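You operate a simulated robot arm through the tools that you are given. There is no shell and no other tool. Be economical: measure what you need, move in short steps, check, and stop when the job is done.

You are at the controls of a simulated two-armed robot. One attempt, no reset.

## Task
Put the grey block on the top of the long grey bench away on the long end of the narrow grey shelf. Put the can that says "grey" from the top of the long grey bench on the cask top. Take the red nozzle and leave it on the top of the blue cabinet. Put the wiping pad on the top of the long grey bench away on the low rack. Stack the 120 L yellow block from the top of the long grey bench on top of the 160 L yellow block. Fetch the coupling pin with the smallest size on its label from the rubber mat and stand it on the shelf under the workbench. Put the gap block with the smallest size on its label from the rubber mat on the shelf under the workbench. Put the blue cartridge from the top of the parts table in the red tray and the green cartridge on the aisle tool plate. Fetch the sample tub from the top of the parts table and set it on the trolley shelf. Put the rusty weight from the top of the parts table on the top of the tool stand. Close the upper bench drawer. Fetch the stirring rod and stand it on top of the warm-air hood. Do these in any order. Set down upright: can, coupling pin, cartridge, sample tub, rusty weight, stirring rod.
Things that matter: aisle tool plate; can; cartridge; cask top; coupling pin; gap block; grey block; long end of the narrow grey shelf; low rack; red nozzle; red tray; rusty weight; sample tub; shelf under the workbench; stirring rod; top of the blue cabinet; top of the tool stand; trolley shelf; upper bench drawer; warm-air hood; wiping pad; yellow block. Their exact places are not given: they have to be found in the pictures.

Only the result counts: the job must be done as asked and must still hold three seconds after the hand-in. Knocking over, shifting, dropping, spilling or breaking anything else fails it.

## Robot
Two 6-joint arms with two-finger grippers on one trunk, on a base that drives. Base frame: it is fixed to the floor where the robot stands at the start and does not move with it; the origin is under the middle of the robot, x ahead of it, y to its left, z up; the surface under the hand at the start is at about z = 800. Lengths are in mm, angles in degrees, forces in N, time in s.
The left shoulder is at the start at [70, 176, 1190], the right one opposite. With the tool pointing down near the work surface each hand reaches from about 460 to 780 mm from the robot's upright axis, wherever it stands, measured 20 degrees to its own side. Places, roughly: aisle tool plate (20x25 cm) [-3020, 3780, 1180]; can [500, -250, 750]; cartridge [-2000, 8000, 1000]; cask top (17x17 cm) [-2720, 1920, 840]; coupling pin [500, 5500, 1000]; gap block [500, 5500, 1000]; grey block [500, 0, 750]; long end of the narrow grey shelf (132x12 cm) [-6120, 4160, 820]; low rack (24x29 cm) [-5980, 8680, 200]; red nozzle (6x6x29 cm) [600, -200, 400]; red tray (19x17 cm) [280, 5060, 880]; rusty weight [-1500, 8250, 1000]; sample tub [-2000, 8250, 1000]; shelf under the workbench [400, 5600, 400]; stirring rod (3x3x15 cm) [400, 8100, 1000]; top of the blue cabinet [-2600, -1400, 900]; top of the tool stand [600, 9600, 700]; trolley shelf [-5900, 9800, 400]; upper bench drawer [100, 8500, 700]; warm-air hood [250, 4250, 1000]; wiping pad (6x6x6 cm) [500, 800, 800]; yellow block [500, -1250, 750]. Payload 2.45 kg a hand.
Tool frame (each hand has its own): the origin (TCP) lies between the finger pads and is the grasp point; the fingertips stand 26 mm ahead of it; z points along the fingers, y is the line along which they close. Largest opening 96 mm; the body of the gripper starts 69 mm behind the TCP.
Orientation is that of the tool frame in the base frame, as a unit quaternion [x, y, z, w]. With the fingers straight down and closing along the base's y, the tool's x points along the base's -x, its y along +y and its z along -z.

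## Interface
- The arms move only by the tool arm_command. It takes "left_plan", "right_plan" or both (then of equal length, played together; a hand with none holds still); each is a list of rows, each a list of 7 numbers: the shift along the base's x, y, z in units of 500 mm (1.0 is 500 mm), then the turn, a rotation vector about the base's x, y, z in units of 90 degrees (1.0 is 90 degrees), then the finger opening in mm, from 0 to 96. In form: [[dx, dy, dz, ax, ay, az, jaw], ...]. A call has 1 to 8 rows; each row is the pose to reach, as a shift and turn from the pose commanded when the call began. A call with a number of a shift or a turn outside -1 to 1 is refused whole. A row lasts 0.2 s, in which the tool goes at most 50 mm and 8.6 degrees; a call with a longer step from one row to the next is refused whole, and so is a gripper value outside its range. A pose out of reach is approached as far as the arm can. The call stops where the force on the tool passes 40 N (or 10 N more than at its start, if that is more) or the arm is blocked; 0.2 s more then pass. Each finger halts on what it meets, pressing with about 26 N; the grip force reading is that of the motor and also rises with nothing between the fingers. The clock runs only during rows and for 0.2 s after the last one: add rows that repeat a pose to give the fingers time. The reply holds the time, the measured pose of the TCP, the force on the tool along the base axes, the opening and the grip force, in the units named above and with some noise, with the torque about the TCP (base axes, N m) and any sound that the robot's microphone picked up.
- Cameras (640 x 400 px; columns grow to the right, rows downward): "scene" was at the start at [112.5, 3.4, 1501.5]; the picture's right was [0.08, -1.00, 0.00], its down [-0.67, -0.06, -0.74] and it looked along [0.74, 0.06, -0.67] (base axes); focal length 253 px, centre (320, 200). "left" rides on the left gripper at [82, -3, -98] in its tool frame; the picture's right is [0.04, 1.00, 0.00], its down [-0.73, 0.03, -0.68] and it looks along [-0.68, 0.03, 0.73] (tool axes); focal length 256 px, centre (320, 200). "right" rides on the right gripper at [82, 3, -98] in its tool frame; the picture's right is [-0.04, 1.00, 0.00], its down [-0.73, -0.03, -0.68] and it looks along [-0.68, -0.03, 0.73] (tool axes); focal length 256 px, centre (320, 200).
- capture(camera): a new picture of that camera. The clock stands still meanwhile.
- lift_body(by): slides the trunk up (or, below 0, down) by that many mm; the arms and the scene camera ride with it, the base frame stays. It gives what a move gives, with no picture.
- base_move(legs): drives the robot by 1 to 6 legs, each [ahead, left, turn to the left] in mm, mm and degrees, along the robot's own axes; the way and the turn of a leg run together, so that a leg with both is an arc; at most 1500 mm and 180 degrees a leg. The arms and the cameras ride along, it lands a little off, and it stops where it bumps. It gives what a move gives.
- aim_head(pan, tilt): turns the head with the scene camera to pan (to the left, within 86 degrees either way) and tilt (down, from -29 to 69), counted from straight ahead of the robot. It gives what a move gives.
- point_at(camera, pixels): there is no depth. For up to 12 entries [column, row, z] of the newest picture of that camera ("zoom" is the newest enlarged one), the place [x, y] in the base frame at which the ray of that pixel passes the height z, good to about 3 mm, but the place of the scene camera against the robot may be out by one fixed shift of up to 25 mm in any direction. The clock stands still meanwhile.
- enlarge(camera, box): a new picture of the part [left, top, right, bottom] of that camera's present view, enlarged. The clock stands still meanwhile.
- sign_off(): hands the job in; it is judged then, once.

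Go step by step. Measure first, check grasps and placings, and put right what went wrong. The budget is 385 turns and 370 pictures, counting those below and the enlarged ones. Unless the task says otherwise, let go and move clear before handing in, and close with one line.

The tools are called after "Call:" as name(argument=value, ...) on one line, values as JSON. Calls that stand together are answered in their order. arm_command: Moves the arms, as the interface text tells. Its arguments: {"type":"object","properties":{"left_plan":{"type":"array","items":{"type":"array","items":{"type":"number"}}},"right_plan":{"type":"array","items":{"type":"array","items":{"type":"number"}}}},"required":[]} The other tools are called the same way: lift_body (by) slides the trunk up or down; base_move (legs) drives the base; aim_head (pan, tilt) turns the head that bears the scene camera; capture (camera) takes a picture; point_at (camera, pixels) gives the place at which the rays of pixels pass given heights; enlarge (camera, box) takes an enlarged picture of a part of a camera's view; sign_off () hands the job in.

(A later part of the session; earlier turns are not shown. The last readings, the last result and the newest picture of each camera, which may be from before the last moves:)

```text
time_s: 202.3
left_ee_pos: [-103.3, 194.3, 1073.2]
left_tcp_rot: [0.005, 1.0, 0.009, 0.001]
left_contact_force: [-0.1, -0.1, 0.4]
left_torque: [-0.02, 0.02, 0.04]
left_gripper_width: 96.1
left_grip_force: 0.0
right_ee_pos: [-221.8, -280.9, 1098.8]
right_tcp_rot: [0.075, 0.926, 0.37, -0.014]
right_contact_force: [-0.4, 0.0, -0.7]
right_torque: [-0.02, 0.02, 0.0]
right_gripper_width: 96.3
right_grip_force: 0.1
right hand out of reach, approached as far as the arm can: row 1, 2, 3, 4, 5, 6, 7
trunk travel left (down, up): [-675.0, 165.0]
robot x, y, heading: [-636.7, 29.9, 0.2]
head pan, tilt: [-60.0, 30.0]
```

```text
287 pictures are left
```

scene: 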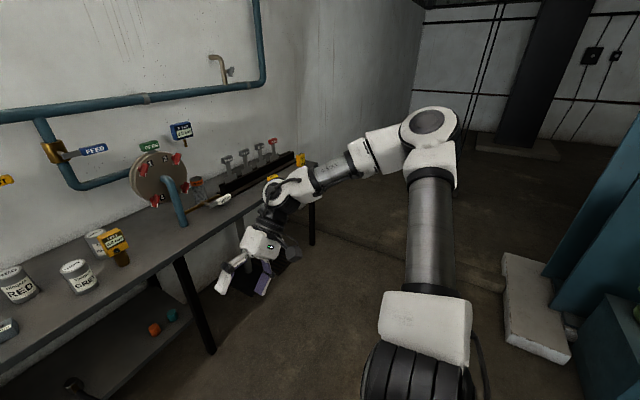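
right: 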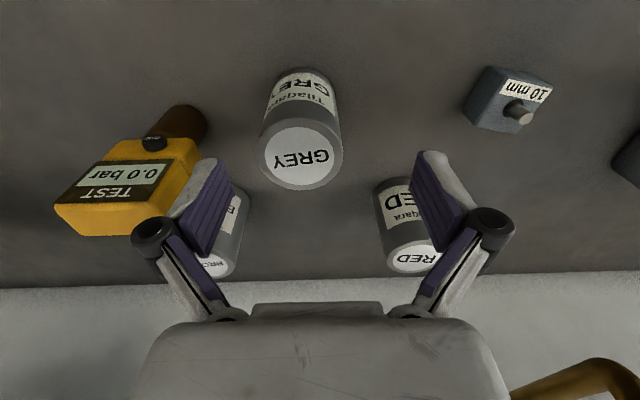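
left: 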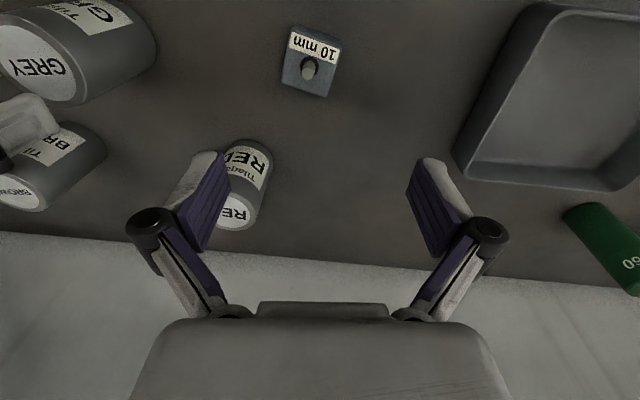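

The arm swung to an elbow-out posture like the start. Straighten the tool while heading for the start pose.

Call:
arm_command(right_plan=[[0.02, 0.0, 0.014, -0.08, -0.003, 0.016, 96], [0.04, 0.0, 0.028, -0.16, -0.006, 0.032, 96], [0.06, 0.03, 0.042, -0.24, -0.009, 0.048, 96], [0.09, 0.06, 0.056, -0.32, -0.012, 0.064, 96], [0.12, 0.1, 0.07, -0.4, -0.015, 0.08, 96], [0.138, 0.152, 0.082, -0.483, -0.018, 0.098, 96], [0.138, 0.152, 0.082, -0.483, -0.018, 0.098, 96]])

Call:
capture(camera="scene")

```text
time_s: 203.9
left_ee_pos: [-101.9, 192.4, 1073.4]
left_tcp_rot: [0.005, 1.0, 0.009, 0.001]
left_contact_force: [0.3, -0.2, 1.3]
left_torque: [0.06, 0.0, -0.01]
left_gripper_width: 96.1
left_grip_force: 0.0
right_ee_pos: [-171.5, -275.0, 1126.9]
right_tcp_rot: [0.001, 1.0, 0.0, 0.0]
right_contact_force: [0.0, -0.7, -1.0]
right_torque: [-0.03, -0.02, 0.01]
right_gripper_width: 95.9
right_grip_force: 0.1
right hand out of reach, approached as far as the arm can: row 2, 3, 4, 5, 6, 7
trunk travel left (down, up): [-675.0, 165.0]
robot x, y, heading: [-640.5, 33.8, 0.2]
head pan, tilt: [-60.0, 30.0]
```

```text
286 pictures are left
```

scene: 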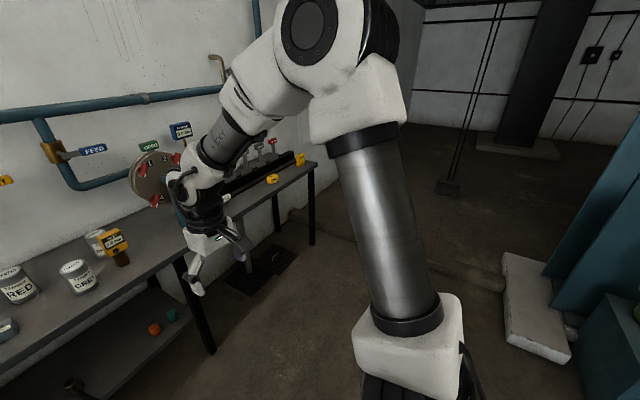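

Call:
aim_head(pan=0, tilt=30)

Call:
capture(camera="scene")

```text
time_s: 205.2
left_ee_pos: [-104.2, 193.7, 1073.6]
left_tcp_rot: [0.005, 1.0, 0.008, 0.001]
left_contact_force: [-0.2, -0.2, 0.6]
left_torque: [-0.02, 0.01, 0.01]
left_gripper_width: 96.0
left_grip_force: 0.0
right_ee_pos: [-172.4, -273.9, 1126.8]
right_tcp_rot: [0.001, 1.0, -0.002, 0.0]
right_contact_force: [0.2, 0.0, -0.1]
right_torque: [0.02, -0.02, 0.01]
right_gripper_width: 95.8
right_grip_force: 0.1
trunk travel left (down, up): [-675.0, 165.0]
robot x, y, heading: [-639.2, 28.9, 0.2]
head pan, tilt: [0.0, 30.0]
```

```text
285 pictures are left
```

scene: 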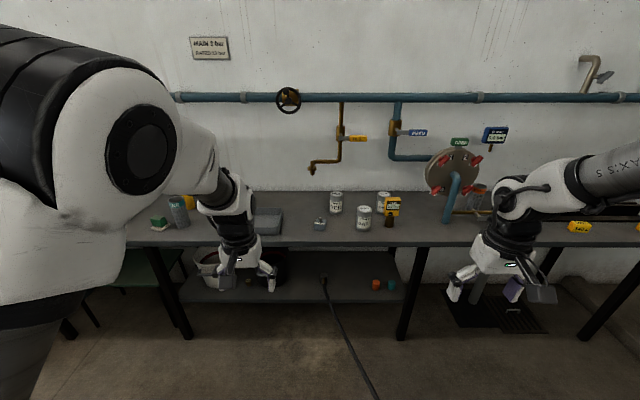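

The right wrist is visibly rolled (cable side inward). I'll try swinging fingers outward then forward to roll it back.

Call:
arm_command(right_plan=[[0, 0, 0, -0.09, 0, 0, 96], [0, 0, 0, -0.18, 0, 0, 96], [0, 0, 0, -0.27, 0, 0, 96], [0, 0, 0, -0.36, 0, 0, 96], [0, 0, 0, -0.45, 0, 0, 96], [0, 0, 0, -0.5, 0, 0, 96], [0, 0, 0, -0.5, 0, 0, 96]])

Call:
capture(camera="scene")

```text
time_s: 206.8
left_ee_pos: [-104.0, 193.2, 1072.6]
left_tcp_rot: [0.005, 1.0, 0.009, 0.001]
left_contact_force: [0.1, -0.6, 0.4]
left_torque: [0.0, -0.01, 0.01]
left_gripper_width: 95.9
left_grip_force: 0.1
right_ee_pos: [-172.8, -274.1, 1128.6]
right_tcp_rot: [0.005, 0.927, -0.375, 0.001]
right_contact_force: [-0.7, 0.1, -0.2]
right_torque: [0.0, 0.0, 0.02]
right_gripper_width: 96.2
right_grip_force: 0.0
trunk travel left (down, up): [-675.0, 165.0]
robot x, y, heading: [-635.8, 28.1, -0.0]
head pan, tilt: [0.0, 30.0]
```

```text
284 pictures are left
```

scene: 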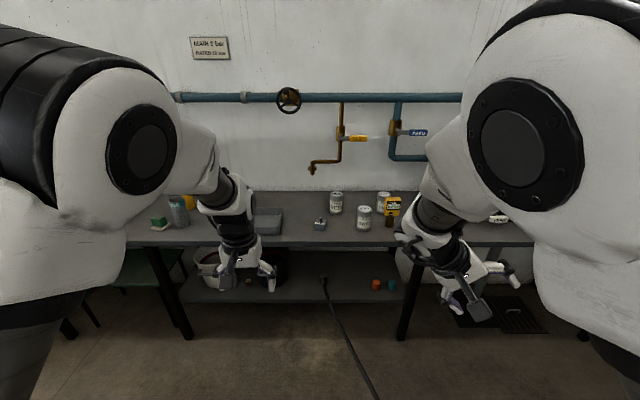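

This motion was free, and the right elbow now mirrors the left one. Straighten the tool and test lateral motion.

Call:
arm_command(right_plan=[[0, 0.0, 0, 0.09, 0, 0, 96], [0, 0.0, 0, 0.18, 0, 0, 96], [0, 0, 0, 0.27, 0, 0, 96], [0, 0, 0, 0.36, 0, 0, 96], [0, 0, 0, 0.45, 0, 0, 96], [0, 0, 0, 0.49, 0, 0, 96]])

Call:
arm_command(right_plan=[[0.06, 0.06, 0, 0, 0, 0, 96], [0.08, 0.14, 0, 0, 0, 0, 96], [0.08, 0.14, 0, 0, 0, 0, 96]])

Call:
capture(camera="scene")

```text
time_s: 208.2
left_ee_pos: [-102.7, 193.8, 1073.3]
left_tcp_rot: [0.005, 1.0, 0.009, 0.001]
left_contact_force: [-0.8, 0.6, 0.5]
left_torque: [0.0, -0.02, -0.03]
left_gripper_width: 95.8
left_grip_force: 0.0
right_ee_pos: [-173.4, -272.6, 1126.4]
right_tcp_rot: [0.0, 1.0, -0.008, 0.001]
right_contact_force: [-0.7, -0.6, 1.1]
right_torque: [-0.01, -0.01, 0.0]
right_gripper_width: 95.9
right_grip_force: 0.0
trunk travel left (down, up): [-675.0, 165.0]
robot x, y, heading: [-640.7, 30.8, 0.5]
head pan, tilt: [0.0, 30.0]
```

```text
time_s: 209.0
left_ee_pos: [-102.5, 193.9, 1073.0]
left_tcp_rot: [0.004, 1.0, 0.009, 0.001]
left_contact_force: [0.1, -0.2, 0.6]
left_torque: [-0.01, 0.01, -0.02]
left_gripper_width: 96.2
left_grip_force: 0.1
right_ee_pos: [-160.3, -275.4, 1118.1]
right_tcp_rot: [0.001, 1.0, -0.009, -0.001]
right_contact_force: [-0.2, 0.6, -0.9]
right_torque: [0.01, -0.03, 0.04]
right_gripper_width: 96.1
right_grip_force: 0.1
right hand out of reach, approached as far as the arm can: row 1, 2, 3
trunk travel left (down, up): [-675.0, 165.0]
robot x, y, heading: [-640.5, 30.6, 0.1]
head pan, tilt: [0.0, 30.0]
```

```text
283 pictures are left
```

scene: 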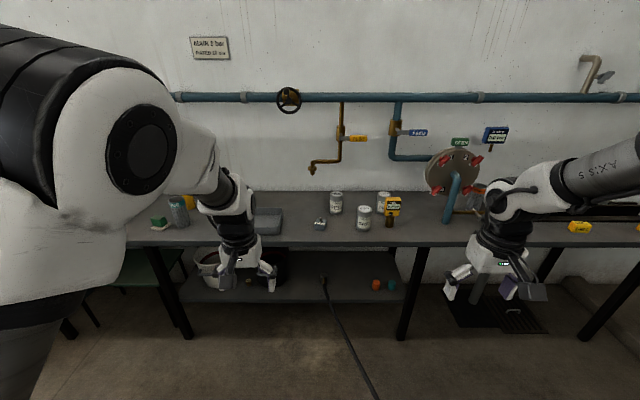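

The right arm has a usable region further out to its side. Test lowering there: rel ≈ (560,-345) down to z≈850.

Call:
arm_command(right_plan=[[0.04, -0.03, -0.07, 0, 0, 0, 96], [0.08, -0.06, -0.14, 0, 0, 0, 96], [0.12, -0.08, -0.22, 0, 0, 0, 96], [0.16, -0.08, -0.3, 0, 0, 0, 96], [0.16, -0.08, -0.38, 0, 0, 0, 96], [0.16, -0.08, -0.46, 0, 0, 0, 96], [0.16, -0.08, -0.54, 0, 0, 0, 96]])

Call:
arm_command(right_plan=[[0.06, 0, 0.0, 0, 0, 0, 96], [0.12, 0, 0.0, 0, 0, 0, 96], [0.12, -0.08, 0, 0, 0, 0, 96], [0.12, 0.0, 0, 0, 0, 0, 96]])

```text
time_s: 210.6
left_ee_pos: [-102.4, 193.6, 1073.3]
left_tcp_rot: [0.005, 1.0, 0.009, 0.001]
left_contact_force: [1.0, -0.9, 0.2]
left_torque: [0.01, 0.04, -0.02]
left_gripper_width: 96.1
left_grip_force: 0.1
right_ee_pos: [-81.5, -316.1, 849.1]
right_tcp_rot: [0.003, 1.0, -0.013, 0.002]
right_contact_force: [-0.1, 0.1, -0.1]
right_torque: [0.04, 0.04, 0.04]
right_gripper_width: 95.9
right_grip_force: 0.0
right hand out of reach, approached as far as the arm can: row 4, 7
trunk travel left (down, up): [-675.0, 165.0]
robot x, y, heading: [-638.7, 32.6, 0.1]
head pan, tilt: [0.0, 30.0]
```

```text
time_s: 211.6
left_ee_pos: [-102.7, 193.2, 1073.2]
left_tcp_rot: [0.005, 1.0, 0.009, 0.002]
left_contact_force: [-0.7, 0.0, 0.9]
left_torque: [0.0, -0.01, 0.01]
left_gripper_width: 96.3
left_grip_force: 0.0
right_ee_pos: [-39.6, -302.9, 848.5]
right_tcp_rot: [0.017, 0.999, -0.031, 0.008]
right_contact_force: [-0.1, -0.3, -0.4]
right_torque: [0.05, 0.02, -0.04]
right_gripper_width: 95.9
right_grip_force: 0.1
right hand out of reach, approached as far as the arm can: row 1, 2, 3, 4
trunk travel left (down, up): [-675.0, 165.0]
robot x, y, heading: [-637.2, 26.6, 0.3]
head pan, tilt: [0.0, 30.0]
```

Geometry suggests the wrist roll sits at its ±180° stop. I'll swing the fingers outward (free direction), then around to the front, keeping the forearm vertical, to unwind the roll.

Call:
arm_command(right_plan=[[-0.05, -0.02, 0.07, 0, 0, 0, 96], [-0.08, -0.04, 0.14, -0.05, 0, 0, 96], [-0.08, -0.04, 0.22, -0.14, 0, 0, 96], [-0.08, -0.04, 0.27, -0.23, 0, 0, 96], [-0.08, -0.04, 0.27, -0.32, 0, 0, 96], [-0.08, -0.04, 0.27, -0.41, 0, 0, 96], [-0.08, -0.04, 0.27, -0.5, 0, 0, 96]])

Call:
capture(camera="scene")

```text
time_s: 213.2
left_ee_pos: [-102.6, 193.3, 1073.4]
left_tcp_rot: [0.004, 1.0, 0.01, 0.001]
left_contact_force: [-0.2, -0.4, 0.0]
left_torque: [-0.01, 0.03, 0.01]
left_gripper_width: 96.0
left_grip_force: 0.0
right_ee_pos: [-76.2, -321.5, 983.4]
right_tcp_rot: [0.014, 0.91, -0.413, 0.014]
right_contact_force: [-0.2, -1.5, -0.3]
right_torque: [-0.02, -0.03, -0.01]
right_gripper_width: 96.1
right_grip_force: 0.0
trunk travel left (down, up): [-675.0, 165.0]
robot x, y, heading: [-636.7, 28.2, 0.3]
head pan, tilt: [0.0, 30.0]
```

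```text
282 pictures are left
```

scene: 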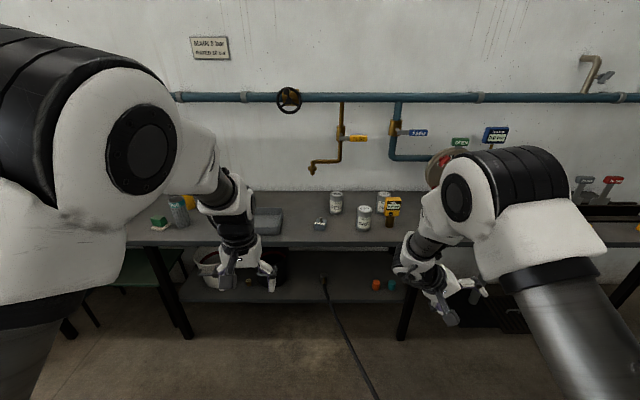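

Call:
arm_command(right_plan=[[0, 0, 0, 0.0635, -0.0635, 0.0288, 96], [0, 0, 0, 0.127, -0.127, 0.0575, 96], [0, 0, 0, 0.19, -0.19, 0.086, 96], [0, 0, 0, 0.254, -0.254, 0.115, 96], [0, 0, 0, 0.317, -0.317, 0.144, 96], [0, 0, 0, 0.381, -0.381, 0.172, 96], [0, 0, 0, 0.444, -0.444, 0.201, 96], [0, 0, 0, 0.508, -0.508, 0.23, 96]])

Call:
capture(camera="scene")

```text
time_s: 215.0
left_ee_pos: [-103.7, 191.1, 1073.6]
left_tcp_rot: [0.004, 1.0, 0.01, 0.001]
left_contact_force: [-0.1, 0.6, 0.0]
left_torque: [0.03, 0.0, 0.0]
left_gripper_width: 96.2
left_grip_force: 0.1
right_ee_pos: [-75.9, -323.8, 982.7]
right_tcp_rot: [0.018, 0.908, 0.011, 0.419]
right_contact_force: [-0.3, 0.3, 0.2]
right_torque: [0.01, -0.01, 0.01]
right_gripper_width: 95.9
right_grip_force: 0.1
trunk travel left (down, up): [-675.0, 165.0]
robot x, y, heading: [-637.1, 30.5, 0.4]
head pan, tilt: [0.0, 30.0]
```

```text
281 pictures are left
```

scene: 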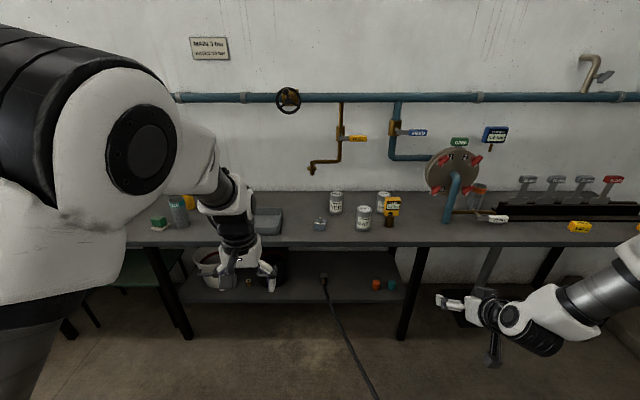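

The cap now faces inward as at the start, with no refusals. Align the tool azimuth with the forearm, raise, tilt straight down, then undo the yaw.

Call:
arm_command(right_plan=[[-0.02, 0.02, 0.07, 0, 0, 0.08, 96], [-0.04, 0.04, 0.14, 0, 0, 0.16, 96], [-0.06, 0.06, 0.21, 0, 0, 0.24, 96], [-0.08, 0.08, 0.28, 0, 0, 0.32, 96], [-0.08, 0.1, 0.3, 0, 0, 0.36, 96]])

Call:
arm_command(right_plan=[[0, 0, 0, -0.05, 0.079, 0, 96], [0, 0, 0, -0.1, 0.158, 0, 96], [0, 0, 0, -0.15, 0.237, 0, 96], [0, 0, 0, -0.2, 0.316, 0, 96], [0, 0, 0, -0.25, 0.395, 0, 96], [0, 0, 0, -0.289, 0.462, 0, 96]])

Call:
arm_command(right_plan=[[0, 0, 0, 0, 0, -0.09, 96], [0, 0, 0, 0, 0, -0.18, 96], [0, 0, 0, 0, 0, -0.27, 96], [0, 0, 0, 0, 0, -0.36, 96], [0, 0.06, 0, 0, 0, -0.36, 96], [0, 0.12, 0, 0, 0, -0.36, 96]])

Call:
capture(camera="scene")

```text
time_s: 216.2
left_ee_pos: [-103.2, 194.3, 1073.2]
left_tcp_rot: [0.005, 1.0, 0.009, 0.001]
left_contact_force: [0.7, -0.5, 0.0]
left_torque: [-0.03, -0.02, 0.03]
left_gripper_width: 96.0
left_grip_force: 0.0
right_ee_pos: [-114.6, -274.4, 1131.1]
right_tcp_rot: [-0.23, 0.879, 0.123, 0.4]
right_contact_force: [0.4, -0.7, -0.9]
right_torque: [-0.01, 0.02, -0.01]
right_gripper_width: 95.9
right_grip_force: 0.1
right hand out of reach, approached as far as the arm can: row 5
trunk travel left (down, up): [-675.0, 165.0]
robot x, y, heading: [-639.4, 29.9, 0.3]
head pan, tilt: [0.0, 30.0]
```

```text
time_s: 217.6
left_ee_pos: [-103.2, 191.5, 1074.6]
left_tcp_rot: [0.004, 1.0, 0.01, 0.001]
left_contact_force: [0.3, -0.6, 0.0]
left_torque: [0.02, 0.01, 0.01]
left_gripper_width: 95.8
left_grip_force: 0.1
right_ee_pos: [-209.8, -346.5, 1025.7]
right_tcp_rot: [-0.246, 0.969, -0.012, 0.032]
right_contact_force: [0.7, -0.7, -0.2]
right_torque: [0.07, -0.03, 0.03]
right_gripper_width: 96.2
right_grip_force: 0.0
right hand out of reach, approached as far as the arm can: row 1, 2, 3, 4, 5, 6
trunk travel left (down, up): [-675.0, 165.0]
robot x, y, heading: [-634.9, 32.5, 0.3]
head pan, tilt: [0.0, 30.0]
```

```text
time_s: 219.0
left_ee_pos: [-102.2, 195.9, 1071.8]
left_tcp_rot: [0.005, 1.0, 0.008, 0.001]
left_contact_force: [-0.2, 0.3, -0.9]
left_torque: [-0.03, -0.02, -0.01]
left_gripper_width: 96.0
left_grip_force: 0.2
right_ee_pos: [-205.1, -282.5, 1021.4]
right_tcp_rot: [0.035, 0.999, -0.023, 0.028]
right_contact_force: [-0.4, 0.5, 0.4]
right_torque: [-0.03, -0.01, 0.04]
right_gripper_width: 96.1
right_grip_force: 0.0
trunk travel left (down, up): [-675.0, 165.0]
robot x, y, heading: [-638.7, 32.1, 0.2]
head pan, tilt: [0.0, 30.0]
```

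```text
280 pictures are left
```

scene: 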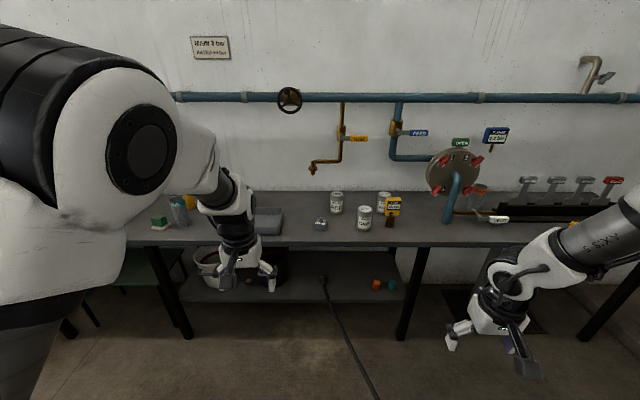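

Call:
arm_command(right_plan=[[0.04, 0.0, 0.06, 0.01, 0.012, 0.015, 96], [0.08, 0.0, 0.12, 0.02, 0.024, 0.03, 96], [0.12, 0.06, 0.18, 0.029, 0.036, 0.045, 96], [0.14, 0.12, 0.22, 0.029, 0.036, 0.045, 96], [0.14, 0.2, 0.22, 0.029, 0.036, 0.045, 96]])

Call:
arm_command(right_plan=[[0.08, 0.0, -0.04, 0, 0, 0, 96], [0.14, 0.04, -0.1, 0, 0, 0, 96], [0.14, 0.04, -0.19, 0, 0, 0, 96], [0.14, 0.04, -0.28, 0, 0, 0, 96], [0.14, 0.04, -0.37, 0, 0, 0, 96], [0.14, 0.04, -0.46, 0, 0, 0, 96]])

Call:
capture(camera="scene")

```text
time_s: 220.2
left_ee_pos: [-103.0, 193.8, 1072.2]
left_tcp_rot: [0.005, 1.0, 0.009, 0.001]
left_contact_force: [-0.1, -1.2, 0.0]
left_torque: [-0.02, -0.02, -0.02]
left_gripper_width: 96.1
left_grip_force: 0.0
right_ee_pos: [-157.5, -275.3, 1110.4]
right_tcp_rot: [0.003, 1.0, -0.001, 0.0]
right_contact_force: [0.1, 0.0, 0.5]
right_torque: [0.01, -0.01, 0.0]
right_gripper_width: 95.9
right_grip_force: 0.0
right hand out of reach, approached as far as the arm can: row 3, 4, 5
trunk travel left (down, up): [-675.0, 165.0]
robot x, y, heading: [-640.4, 30.1, 0.2]
head pan, tilt: [0.0, 30.0]
```

```text
time_s: 221.6
left_ee_pos: [-102.0, 192.9, 1073.5]
left_tcp_rot: [0.005, 1.0, 0.009, 0.001]
left_contact_force: [0.7, -0.3, 0.4]
left_torque: [0.03, 0.03, -0.01]
left_gripper_width: 96.0
left_grip_force: 0.0
right_ee_pos: [-101.8, -272.4, 876.0]
right_tcp_rot: [0.001, 1.0, -0.004, 0.001]
right_contact_force: [0.3, -0.1, 0.1]
right_torque: [0.01, -0.02, 0.01]
right_gripper_width: 95.9
right_grip_force: 0.1
right hand out of reach, approached as far as the arm can: row 1, 2, 3, 4, 5, 6
trunk travel left (down, up): [-675.0, 165.0]
robot x, y, heading: [-637.3, 34.9, 0.2]
head pan, tilt: [0.0, 30.0]
```

```text
279 pictures are left
```

scene: 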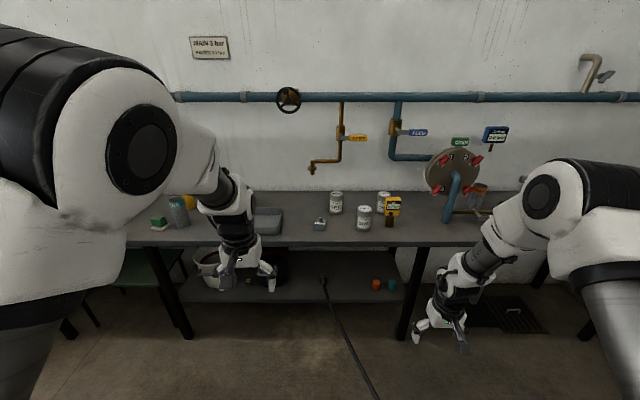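

Right hand works vertically at about rel (535,-310); I'll use it there. Check the left arm's freedom by returning it to its start pose.

Call:
arm_command(left_plan=[[0.02, 0.06, 0.03, 0, 0, 0, 96], [0.04, 0.12, 0.06, 0, 0, 0, 96], [0.06, 0.18, 0.1, 0, 0, 0, 96], [0.08, 0.23, 0.14, 0, 0, 0, 96]])

Call:
capture(camera="scene")

```text
time_s: 222.6
left_ee_pos: [-63.7, 311.6, 1143.6]
left_tcp_rot: [0.004, 1.0, 0.008, 0.001]
left_contact_force: [0.1, -0.1, -0.1]
left_torque: [-0.02, -0.02, 0.0]
left_gripper_width: 96.0
left_grip_force: 0.1
right_ee_pos: [-102.6, -272.4, 877.8]
right_tcp_rot: [-0.001, 1.0, -0.004, 0.001]
right_contact_force: [-0.8, 0.5, -0.7]
right_torque: [-0.02, 0.06, 0.02]
right_gripper_width: 95.7
right_grip_force: 0.1
trunk travel left (down, up): [-675.0, 165.0]
robot x, y, heading: [-639.0, 32.6, -0.0]
head pan, tilt: [0.0, 30.0]
```

```text
278 pictures are left
```

scene: 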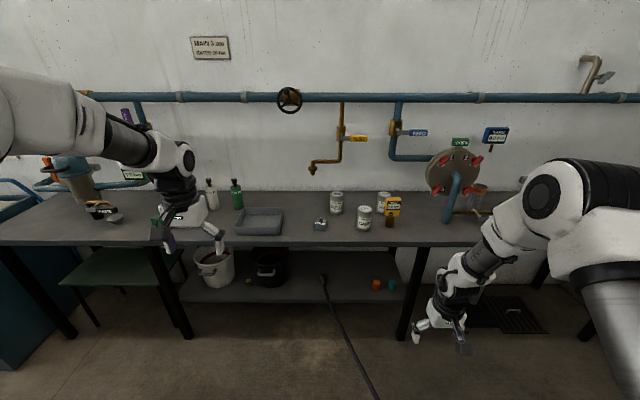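

The left arm is in its original healthy posture. Now use the right hand at its working spot for the can: raise it and drive so the can lies under it.

Call:
arm_command(right_plan=[[0, 0, 0.08, 0, 0, 0, 96], [0, 0, 0.16, 0, 0, 0, 96], [0, 0, 0.22, 0, 0, 0, 96]])

Call:
base_move(legs=[[0, 108, 0], [560, 0, 0]])

Call:
capture(camera="right")

```text
time_s: 223.4
left_ee_pos: [-63.8, 308.4, 1144.2]
left_tcp_rot: [0.004, 1.0, 0.009, 0.0]
left_contact_force: [-0.3, 0.1, -0.5]
left_torque: [0.01, 0.04, 0.03]
left_gripper_width: 96.0
left_grip_force: 0.1
right_ee_pos: [-111.1, -275.8, 991.5]
right_tcp_rot: [0.005, 1.0, -0.004, 0.0]
right_contact_force: [-0.9, 0.2, 0.3]
right_torque: [-0.02, 0.01, 0.01]
right_gripper_width: 95.9
right_grip_force: 0.1
right hand out of reach, approached as far as the arm can: row 2, 3
trunk travel left (down, up): [-675.0, 165.0]
robot x, y, heading: [-641.6, 29.1, 0.3]
head pan, tilt: [0.0, 30.0]
```

```text
time_s: 227.4
left_ee_pos: [506.6, 422.5, 1142.9]
left_tcp_rot: [0.002, 1.0, 0.009, 0.001]
left_contact_force: [0.3, 0.1, -0.5]
left_torque: [0.0, 0.01, 0.0]
left_gripper_width: 95.8
left_grip_force: 0.1
right_ee_pos: [461.3, -160.5, 989.7]
right_tcp_rot: [0.003, 1.0, -0.004, 0.002]
right_contact_force: [0.3, -0.1, 0.6]
right_torque: [-0.01, -0.01, 0.0]
right_gripper_width: 96.0
right_grip_force: 0.0
trunk travel left (down, up): [-675.0, 165.0]
robot x, y, heading: [-70.1, 141.9, 0.6]
head pan, tilt: [0.0, 30.0]
```

```text
277 pictures are left
```

right: 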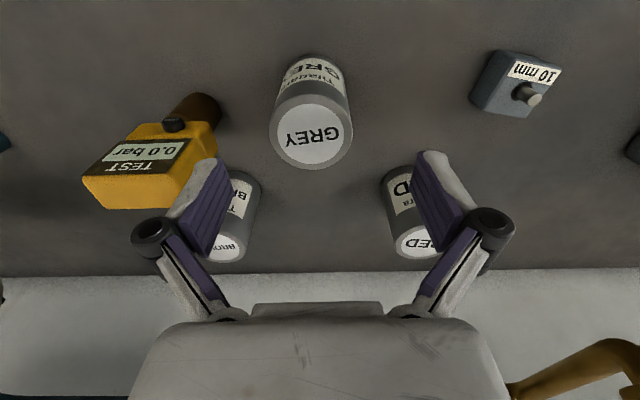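

Call:
arm_command(right_plan=[[0.018, -0.01, -0.02, 0, 0, 0, 96], [0.036, -0.02, -0.06, 0, 0, 0, 96], [0.036, -0.02, -0.1, 0, 0, 0, 96]])

Call:
capture(camera="right")

```text
time_s: 228.2
left_ee_pos: [508.1, 424.1, 1142.8]
left_tcp_rot: [0.003, 1.0, 0.009, 0.001]
left_contact_force: [0.3, 0.1, -0.6]
left_torque: [0.01, 0.01, -0.01]
left_gripper_width: 96.2
left_grip_force: 0.1
right_ee_pos: [480.4, -171.0, 941.2]
right_tcp_rot: [0.003, 1.0, -0.006, 0.002]
right_contact_force: [0.6, -0.7, 0.5]
right_torque: [0.01, 0.02, -0.02]
right_gripper_width: 95.8
right_grip_force: 0.0
trunk travel left (down, up): [-675.0, 165.0]
robot x, y, heading: [-63.9, 146.3, 0.6]
head pan, tilt: [0.0, 30.0]
```

```text
276 pictures are left
```

right: 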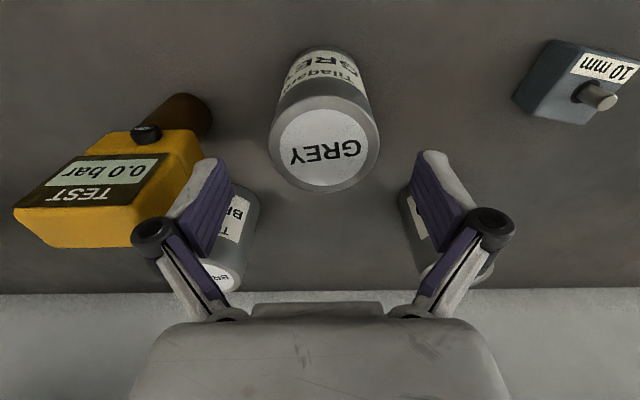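

Call:
point_at(camera="right", pixels=[[325, 145, 900], [270, 145, 900], [380, 145, 900], [325, 192, 900]])

Call:
arm_command(right_plan=[[0, 0.002, -0.08, 0, 0, 0, 96], [0, 0.002, -0.158, 0, 0, 0, 96], [0, 0.002, -0.158, 0, 0, 0, 45], [0, 0.002, -0.158, 0, 0, 0, 45], [0, 0.002, -0.158, 0, 0, 0, 45]])

Call:
capture(camera="right")

```text
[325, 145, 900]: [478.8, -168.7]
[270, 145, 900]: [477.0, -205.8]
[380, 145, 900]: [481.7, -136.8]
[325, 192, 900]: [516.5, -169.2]
```

```text
time_s: 229.4
left_ee_pos: [505.6, 424.2, 1144.3]
left_tcp_rot: [0.002, 1.0, 0.009, 0.001]
left_contact_force: [0.8, 0.3, 0.9]
left_torque: [0.01, -0.01, 0.02]
left_gripper_width: 95.9
left_grip_force: 0.0
right_ee_pos: [479.7, -170.9, 863.3]
right_tcp_rot: [0.003, 1.0, -0.005, 0.003]
right_contact_force: [6.9, -2.5, 24.0]
right_torque: [-0.05, 0.36, -0.02]
right_gripper_width: 68.9
right_grip_force: 25.6
trunk travel left (down, up): [-675.0, 165.0]
robot x, y, heading: [-67.2, 140.7, 0.3]
head pan, tilt: [0.0, 30.0]
```

```text
275 pictures are left
```

right: 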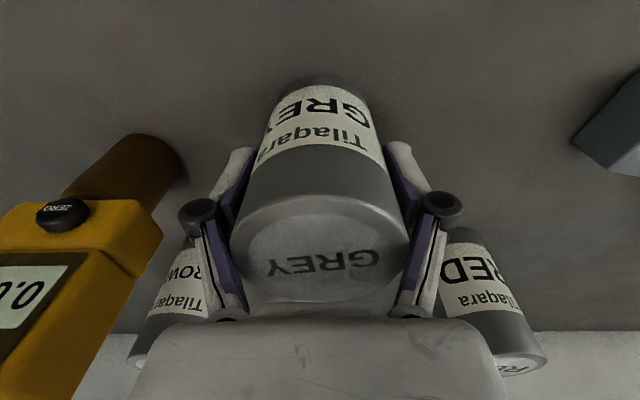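

Call:
arm_command(right_plan=[[0, 0, 0.04, 0, 0, 0, 45], [0, 0, 0.12, 0, 0, 0, 45], [0, 0, 0.2, 0, 0, 0, 45], [0, 0, 0.28, 0, 0, 0, 45]])

Call:
capture(camera="right")

Call:
capture(camera="scene")

```text
time_s: 230.4
left_ee_pos: [507.0, 424.2, 1143.1]
left_tcp_rot: [0.003, 1.0, 0.009, 0.001]
left_contact_force: [-0.1, -0.2, -0.6]
left_torque: [-0.04, -0.01, -0.01]
left_gripper_width: 95.9
left_grip_force: 0.2
right_ee_pos: [473.3, -166.5, 1003.4]
right_tcp_rot: [0.008, 1.0, -0.009, 0.003]
right_contact_force: [0.0, 0.4, -3.5]
right_torque: [-0.01, -0.03, 0.03]
right_gripper_width: 64.6
right_grip_force: 25.4
right hand out of reach, approached as far as the arm can: row 4
trunk travel left (down, up): [-675.0, 165.0]
robot x, y, heading: [-67.3, 142.0, 0.4]
head pan, tilt: [0.0, 30.0]
```

```text
274 pictures are left
```

right: 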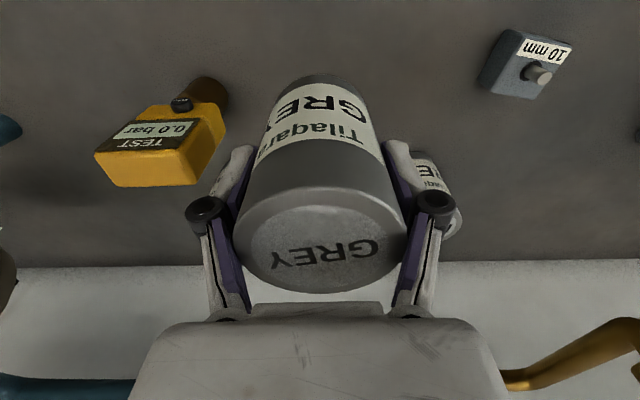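

```text
273 pictures are left
```

scene: 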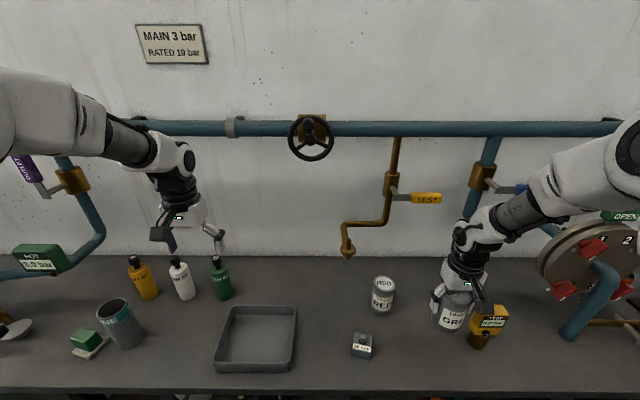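

Can held (65 mm, 3.5 N), bottom ≈63 below TCP. For the block with the left hand, I'll turn the robot 40° right so the can hand stays in front of the bench.

Call:
base_move(legs=[[-200, 0, 0], [0, 0, -40]])

Call:
base_move(legs=[[80, 180, 0]])

Call:
capture(camera="left")

```text
time_s: 233.8
left_ee_pos: [364.8, -5.4, 1143.4]
left_tcp_rot: [0.339, 0.941, 0.008, 0.003]
left_contact_force: [0.7, -0.5, 0.3]
left_torque: [0.0, 0.03, 0.0]
left_gripper_width: 95.8
left_grip_force: 0.1
right_ee_pos: [-35.1, -442.2, 1001.2]
right_tcp_rot: [0.344, 0.939, -0.009, -0.001]
right_contact_force: [0.2, -0.4, -3.3]
right_torque: [0.03, -0.03, -0.02]
right_gripper_width: 64.3
right_grip_force: 25.8
trunk travel left (down, up): [-675.0, 165.0]
robot x, y, heading: [-254.9, 137.6, -39.1]
head pan, tilt: [0.0, 30.0]
```

```text
time_s: 235.4
left_ee_pos: [537.4, 80.1, 1143.7]
left_tcp_rot: [0.342, 0.94, 0.009, 0.004]
left_contact_force: [0.2, -0.5, 0.5]
left_torque: [0.0, 0.01, 0.02]
left_gripper_width: 96.0
left_grip_force: 0.0
right_ee_pos: [136.7, -353.8, 1002.0]
right_tcp_rot: [0.346, 0.938, -0.008, 0.0]
right_contact_force: [0.3, -0.8, -3.4]
right_torque: [0.01, 0.02, 0.05]
right_gripper_width: 64.5
right_grip_force: 25.8
trunk travel left (down, up): [-675.0, 165.0]
robot x, y, heading: [-83.8, 227.9, -39.0]
head pan, tilt: [0.0, 30.0]
```

```text
272 pictures are left
```

left: 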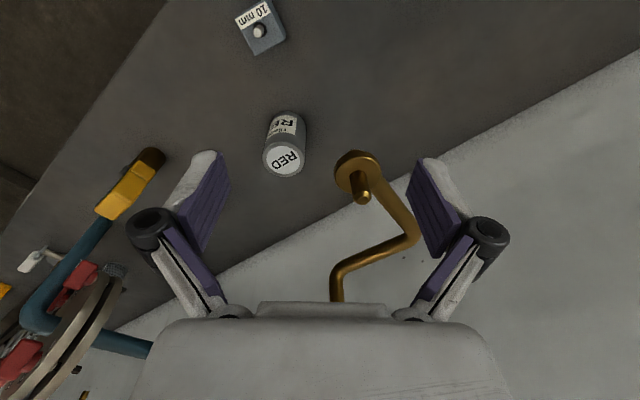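

Call:
enlarge(camera="left", box=[200, 0, 328, 80])

Call:
point_at(camera="left", pixels=[[262, 28, 830], [236, 14, 800], [270, 0, 800], [287, 40, 835], [252, 55, 835], [240, 27, 835], [273, 10, 835]])

```text
5.00 times, centred on (264, 40) of left
```

zoom: 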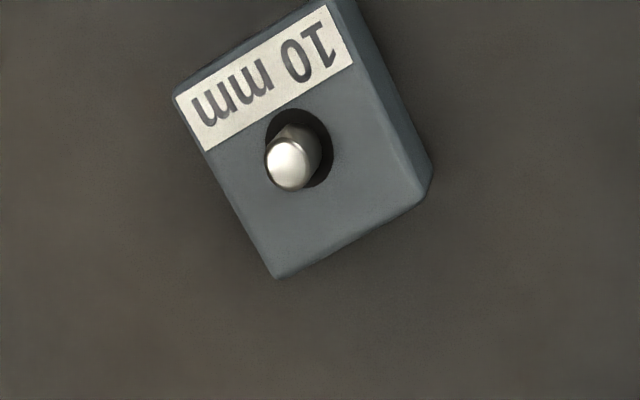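

```text
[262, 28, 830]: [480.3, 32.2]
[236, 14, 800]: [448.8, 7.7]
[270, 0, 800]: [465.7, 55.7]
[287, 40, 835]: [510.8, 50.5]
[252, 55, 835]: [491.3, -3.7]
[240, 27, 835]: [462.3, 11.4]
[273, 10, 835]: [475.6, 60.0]
```

Call:
arm_command(left_plan=[[-0.02, -0.02, -0.07, 0, 0, 0.05, 96], [-0.05, -0.04, -0.14, 0, 0, 0.1, 96], [-0.08, -0.07, -0.21, 0, 0, 0.15, 96], [-0.1, -0.1, -0.28, 0, 0, 0.2, 96], [-0.11, -0.104, -0.36, 0, 0, 0.222, 96]])

Call:
capture(camera="left")

```text
time_s: 236.6
left_ee_pos: [488.0, 24.3, 963.3]
left_tcp_rot: [0.172, 0.985, 0.009, 0.002]
left_contact_force: [-0.2, -0.2, -0.3]
left_torque: [0.01, 0.05, 0.0]
left_gripper_width: 95.9
left_grip_force: 0.1
right_ee_pos: [138.7, -355.2, 1000.8]
right_tcp_rot: [0.346, 0.938, -0.009, -0.001]
right_contact_force: [-0.6, 0.3, -2.7]
right_torque: [0.01, 0.03, -0.05]
right_gripper_width: 64.7
right_grip_force: 26.0
trunk travel left (down, up): [-675.0, 165.0]
robot x, y, heading: [-83.5, 231.4, -39.3]
head pan, tilt: [0.0, 30.0]
```

```text
270 pictures are left
```

left: 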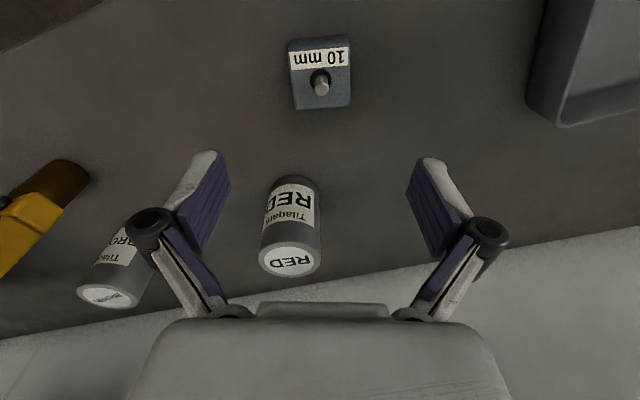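

Call:
enlarge(camera="left", box=[256, 20, 384, 120])

Call:
point_at(camera="left", pixels=[[289, 51, 830], [350, 46, 830], [351, 103, 830], [296, 109, 830], [291, 41, 800], [348, 36, 800], [289, 51, 840], [350, 46, 840], [351, 103, 840], [296, 109, 840]])

```text
4.00 times, centred on (320, 70) of left
```

zoom: 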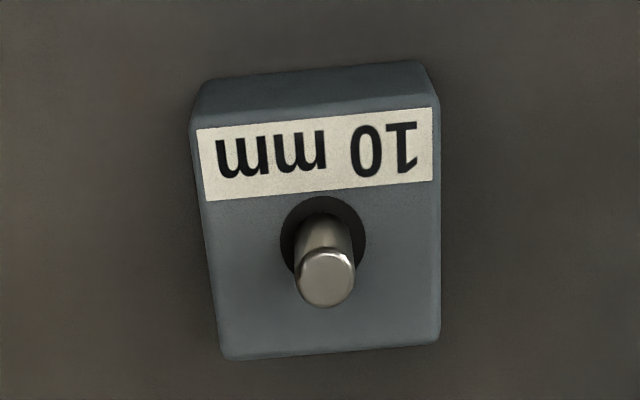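

```text
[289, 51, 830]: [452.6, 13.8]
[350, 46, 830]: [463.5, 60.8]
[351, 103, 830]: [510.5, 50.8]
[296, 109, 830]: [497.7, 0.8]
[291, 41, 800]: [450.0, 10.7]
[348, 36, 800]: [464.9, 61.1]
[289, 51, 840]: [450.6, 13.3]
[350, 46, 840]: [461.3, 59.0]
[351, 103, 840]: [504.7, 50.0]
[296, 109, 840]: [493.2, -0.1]
```

Block centre (481,31.5), ~48 mm square, top 830, yaw ≈ 76°. Align and descend, then grip.

Call:
arm_command(left_plan=[[-0.007, 0.007, -0.01, 0, 0, 0.065, 96], [-0.014, 0.014, -0.1, 0, 0, 0.065, 96], [-0.014, 0.014, -0.18, 0, 0, 0.065, 96], [-0.014, 0.014, -0.24, 0, 0, 0.065, 96], [-0.014, 0.014, -0.266, 0, 0, 0.065, 96], [-0.014, 0.014, -0.266, 0, 0, 0.065, 30], [-0.014, 0.014, -0.266, 0, 0, 0.065, 30], [-0.014, 0.014, -0.266, 0, 0, 0.065, 30]])

Call:
capture(camera="left")

```text
time_s: 238.4
left_ee_pos: [475.7, 37.9, 831.3]
left_tcp_rot: [0.123, 0.992, 0.01, 0.003]
left_contact_force: [-0.9, -0.4, 0.5]
left_torque: [-0.11, -0.07, 0.0]
left_gripper_width: 49.9
left_grip_force: 26.1
right_ee_pos: [137.4, -353.2, 1001.5]
right_tcp_rot: [0.347, 0.938, -0.009, -0.001]
right_contact_force: [0.2, 0.0, -2.9]
right_torque: [-0.04, 0.0, 0.0]
right_gripper_width: 64.4
right_grip_force: 26.1
trunk travel left (down, up): [-675.0, 165.0]
robot x, y, heading: [-83.7, 229.7, -39.1]
head pan, tilt: [0.0, 30.0]
```

```text
268 pictures are left
```

left: 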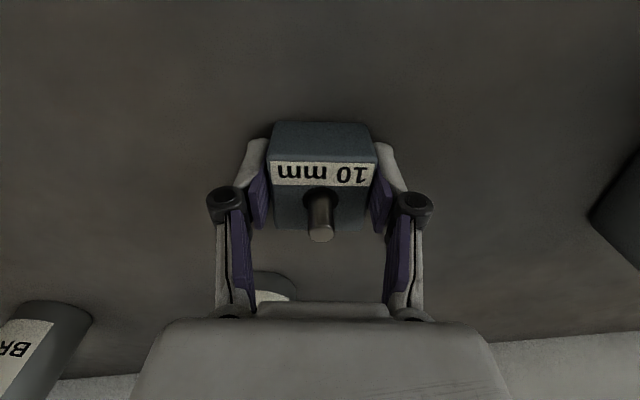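

Block held. Lift, and back out into the aisle, then look toward the cask.

Call:
arm_command(left_plan=[[0, 0, 0.09, 0, 0, 0, 30], [0, 0, 0.18, 0, 0, 0, 30], [0.0, 0, 0.27, 0, 0, 0, 30], [0, 0, 0.36, 0, 0, -0.06, 30], [0.0, 0.02, 0.45, 0, 0, -0.12, 30], [0.02, 0.06, 0.52, 0, 0, -0.2, 30]])

Call:
base_move(legs=[[-1000, 50, 0], [0, 0, 165]])

Call:
aim_head(pan=0, tilt=20)

Call:
capture(camera="scene")

```text
time_s: 239.8
left_ee_pos: [488.0, 72.1, 1090.8]
left_tcp_rot: [0.277, 0.961, 0.008, 0.003]
left_contact_force: [0.4, 1.0, -2.6]
left_torque: [-0.04, 0.0, 0.01]
left_gripper_width: 49.5
left_grip_force: 26.1
right_ee_pos: [137.2, -352.1, 1002.4]
right_tcp_rot: [0.346, 0.938, -0.011, 0.001]
right_contact_force: [0.9, 0.6, -2.8]
right_torque: [0.02, 0.0, 0.0]
right_gripper_width: 64.8
right_grip_force: 25.3
trunk travel left (down, up): [-675.0, 165.0]
robot x, y, heading: [-80.2, 227.8, -39.2]
head pan, tilt: [0.0, 30.0]
```

```text
time_s: 251.8
left_ee_pos: [-1342.8, 1174.2, 1089.9]
left_tcp_rot: [0.926, -0.376, -0.004, 0.008]
left_contact_force: [0.3, 0.4, -1.9]
left_torque: [-0.01, 0.01, 0.01]
left_gripper_width: 49.3
left_grip_force: 25.7
right_ee_pos: [-911.7, 1514.0, 1002.9]
right_tcp_rot: [0.896, -0.443, 0.002, -0.01]
right_contact_force: [0.1, -1.5, -2.9]
right_torque: [-0.01, -0.01, 0.02]
right_gripper_width: 64.4
right_grip_force: 26.6
trunk travel left (down, up): [-675.0, 165.0]
robot x, y, heading: [-816.7, 901.5, 128.9]
head pan, tilt: [0.0, 30.0]
```

```text
time_s: 252.6
left_ee_pos: [-1342.0, 1173.8, 1090.2]
left_tcp_rot: [0.926, -0.376, -0.004, 0.007]
left_contact_force: [-0.1, 0.1, -2.9]
left_torque: [-0.03, 0.0, 0.0]
left_gripper_width: 49.6
left_grip_force: 26.0
right_ee_pos: [-910.7, 1514.7, 1000.7]
right_tcp_rot: [0.896, -0.443, 0.002, -0.01]
right_contact_force: [0.0, 0.0, -3.7]
right_torque: [0.02, 0.0, -0.02]
right_gripper_width: 64.3
right_grip_force: 26.3
trunk travel left (down, up): [-675.0, 165.0]
robot x, y, heading: [-819.4, 897.7, 128.9]
head pan, tilt: [0.0, 20.0]
```

```text
267 pictures are left
```

scene: 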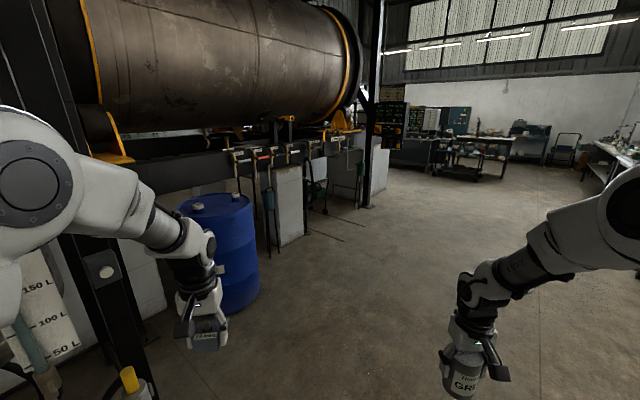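

Call:
point_at(camera="scene", pixels=[[215, 203, 850], [182, 205, 850], [250, 200, 850], [225, 312, 0], [260, 285, 0], [150, 318, 0], [275, 255, 0], [305, 235, 0], [200, 206, 870]])

Call:
enlarge(camera="scene", box=[80, 140, 320, 330])

```text
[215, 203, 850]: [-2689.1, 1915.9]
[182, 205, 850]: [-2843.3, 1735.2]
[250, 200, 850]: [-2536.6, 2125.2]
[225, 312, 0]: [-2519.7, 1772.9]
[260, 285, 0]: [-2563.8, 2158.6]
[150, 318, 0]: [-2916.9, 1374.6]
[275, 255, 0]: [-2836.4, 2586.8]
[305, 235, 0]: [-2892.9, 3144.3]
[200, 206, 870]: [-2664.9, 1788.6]
```

```text
2.11 times, centred on (200, 235) of scene
```

zoom: 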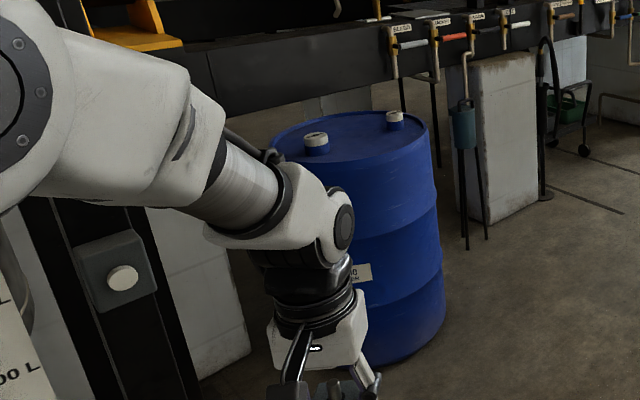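

The cask is the blue drum: centre ≈(-2690,1920), top ≈850, radius ≈290. I'll go round to its east-north side and face it at heading ≈200.

Call:
base_move(legs=[[1116, -130, 0], [0, 0, 71]])

Call:
aim_head(pan=-10, tilt=35)

Call:
capture(camera="scene")

```text
time_s: 261.5
left_ee_pos: [-1856.5, 1438.5, 1089.4]
left_tcp_rot: [0.968, 0.252, 0.001, 0.009]
left_contact_force: [0.5, 0.3, -1.7]
left_torque: [0.0, -0.01, -0.01]
left_gripper_width: 49.6
left_grip_force: 25.8
right_ee_pos: [-2059.8, 1947.4, 1002.9]
right_tcp_rot: [0.983, 0.182, -0.003, -0.008]
right_contact_force: [-0.3, 0.3, -3.4]
right_torque: [-0.01, -0.01, -0.01]
right_gripper_width: 64.8
right_grip_force: 26.1
trunk travel left (down, up): [-675.0, 165.0]
robot x, y, heading: [-1441.1, 1864.7, -157.7]
head pan, tilt: [0.0, 20.0]
```

```text
time_s: 262.3
left_ee_pos: [-1856.0, 1437.0, 1090.1]
left_tcp_rot: [0.967, 0.253, 0.001, 0.008]
left_contact_force: [0.6, 0.4, -2.0]
left_torque: [0.02, -0.01, 0.01]
left_gripper_width: 49.8
left_grip_force: 25.5
right_ee_pos: [-2060.4, 1947.3, 1001.7]
right_tcp_rot: [0.983, 0.182, -0.004, -0.008]
right_contact_force: [-0.7, 0.0, -3.0]
right_torque: [0.04, -0.01, -0.02]
right_gripper_width: 64.2
right_grip_force: 25.8
trunk travel left (down, up): [-675.0, 165.0]
robot x, y, heading: [-1442.1, 1862.3, -157.8]
head pan, tilt: [-10.0, 35.0]
```

```text
265 pictures are left
```

scene: 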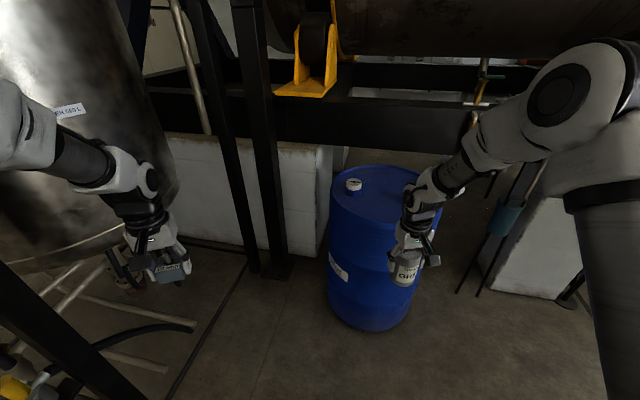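

The left hand would meet the tank on that line. Approach from the north instead: strafe right, turn to heading 250, then slide over the drum.

Call:
base_move(legs=[[56, -548, 0], [0, 0, 47.7], [100, -380, 0]])

Call:
aim_head(pan=-20, tilt=45)

Call:
capture(camera="scene")

Call:
capture(camera="right")

```text
time_s: 269.9
left_ee_pos: [-2050.2, 1794.3, 1090.2]
left_tcp_rot: [0.771, 0.636, 0.004, 0.007]
left_contact_force: [0.0, 0.3, -2.8]
left_torque: [0.05, 0.01, 0.01]
left_gripper_width: 49.6
left_grip_force: 26.2
right_ee_pos: [-2570.9, 1967.2, 1002.7]
right_tcp_rot: [0.816, 0.579, -0.007, -0.005]
right_contact_force: [0.0, 0.7, -3.8]
right_torque: [0.01, 0.0, 0.03]
right_gripper_width: 64.6
right_grip_force: 26.2
trunk travel left (down, up): [-675.0, 165.0]
robot x, y, heading: [-2108.3, 2385.8, -107.8]
head pan, tilt: [-10.0, 35.0]
```

```text
time_s: 270.6
left_ee_pos: [-2051.1, 1793.2, 1089.6]
left_tcp_rot: [0.771, 0.637, 0.005, 0.007]
left_contact_force: [0.1, -0.3, -2.7]
left_torque: [0.02, -0.03, 0.0]
left_gripper_width: 49.7
left_grip_force: 26.6
right_ee_pos: [-2571.8, 1968.4, 1002.0]
right_tcp_rot: [0.816, 0.578, -0.007, -0.006]
right_contact_force: [0.0, -0.6, -3.8]
right_torque: [0.06, -0.03, -0.01]
right_gripper_width: 64.1
right_grip_force: 25.8
trunk travel left (down, up): [-675.0, 165.0]
robot x, y, heading: [-2109.3, 2387.6, -108.1]
head pan, tilt: [-20.0, 45.0]
```

```text
264 pictures are left
```

scene: 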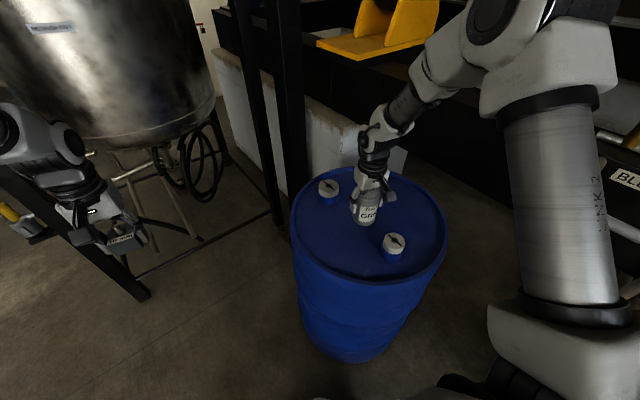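

```text
263 pictures are left
```

right: 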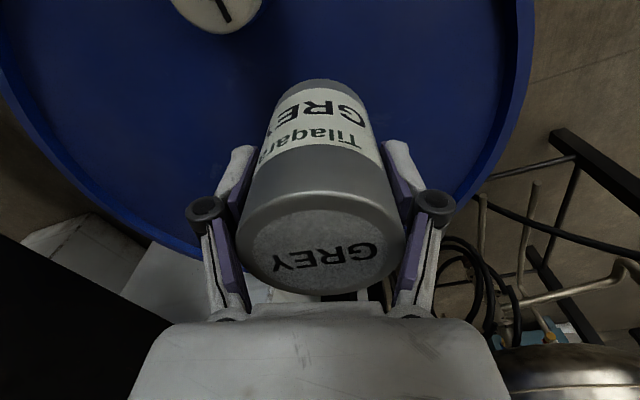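

Call:
point_at(camera="scene", pixels=[[328, 193, 860], [393, 250, 860], [292, 215, 850], [448, 225, 850], [365, 280, 850], [375, 173, 850]])

Call:
point_at(camera="right", pixels=[[220, 5, 880], [220, 35, 850], [60, 150, 850], [200, 258, 850], [470, 170, 850], [525, 60, 850]])

```text
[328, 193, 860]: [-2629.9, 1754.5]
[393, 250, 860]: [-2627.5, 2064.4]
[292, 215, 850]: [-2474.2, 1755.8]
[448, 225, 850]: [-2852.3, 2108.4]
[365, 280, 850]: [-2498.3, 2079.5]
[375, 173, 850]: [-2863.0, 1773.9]
```

```text
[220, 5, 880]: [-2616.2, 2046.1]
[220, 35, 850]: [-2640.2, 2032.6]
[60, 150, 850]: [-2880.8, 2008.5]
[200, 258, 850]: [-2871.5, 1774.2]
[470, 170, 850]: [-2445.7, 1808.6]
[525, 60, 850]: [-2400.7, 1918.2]
```

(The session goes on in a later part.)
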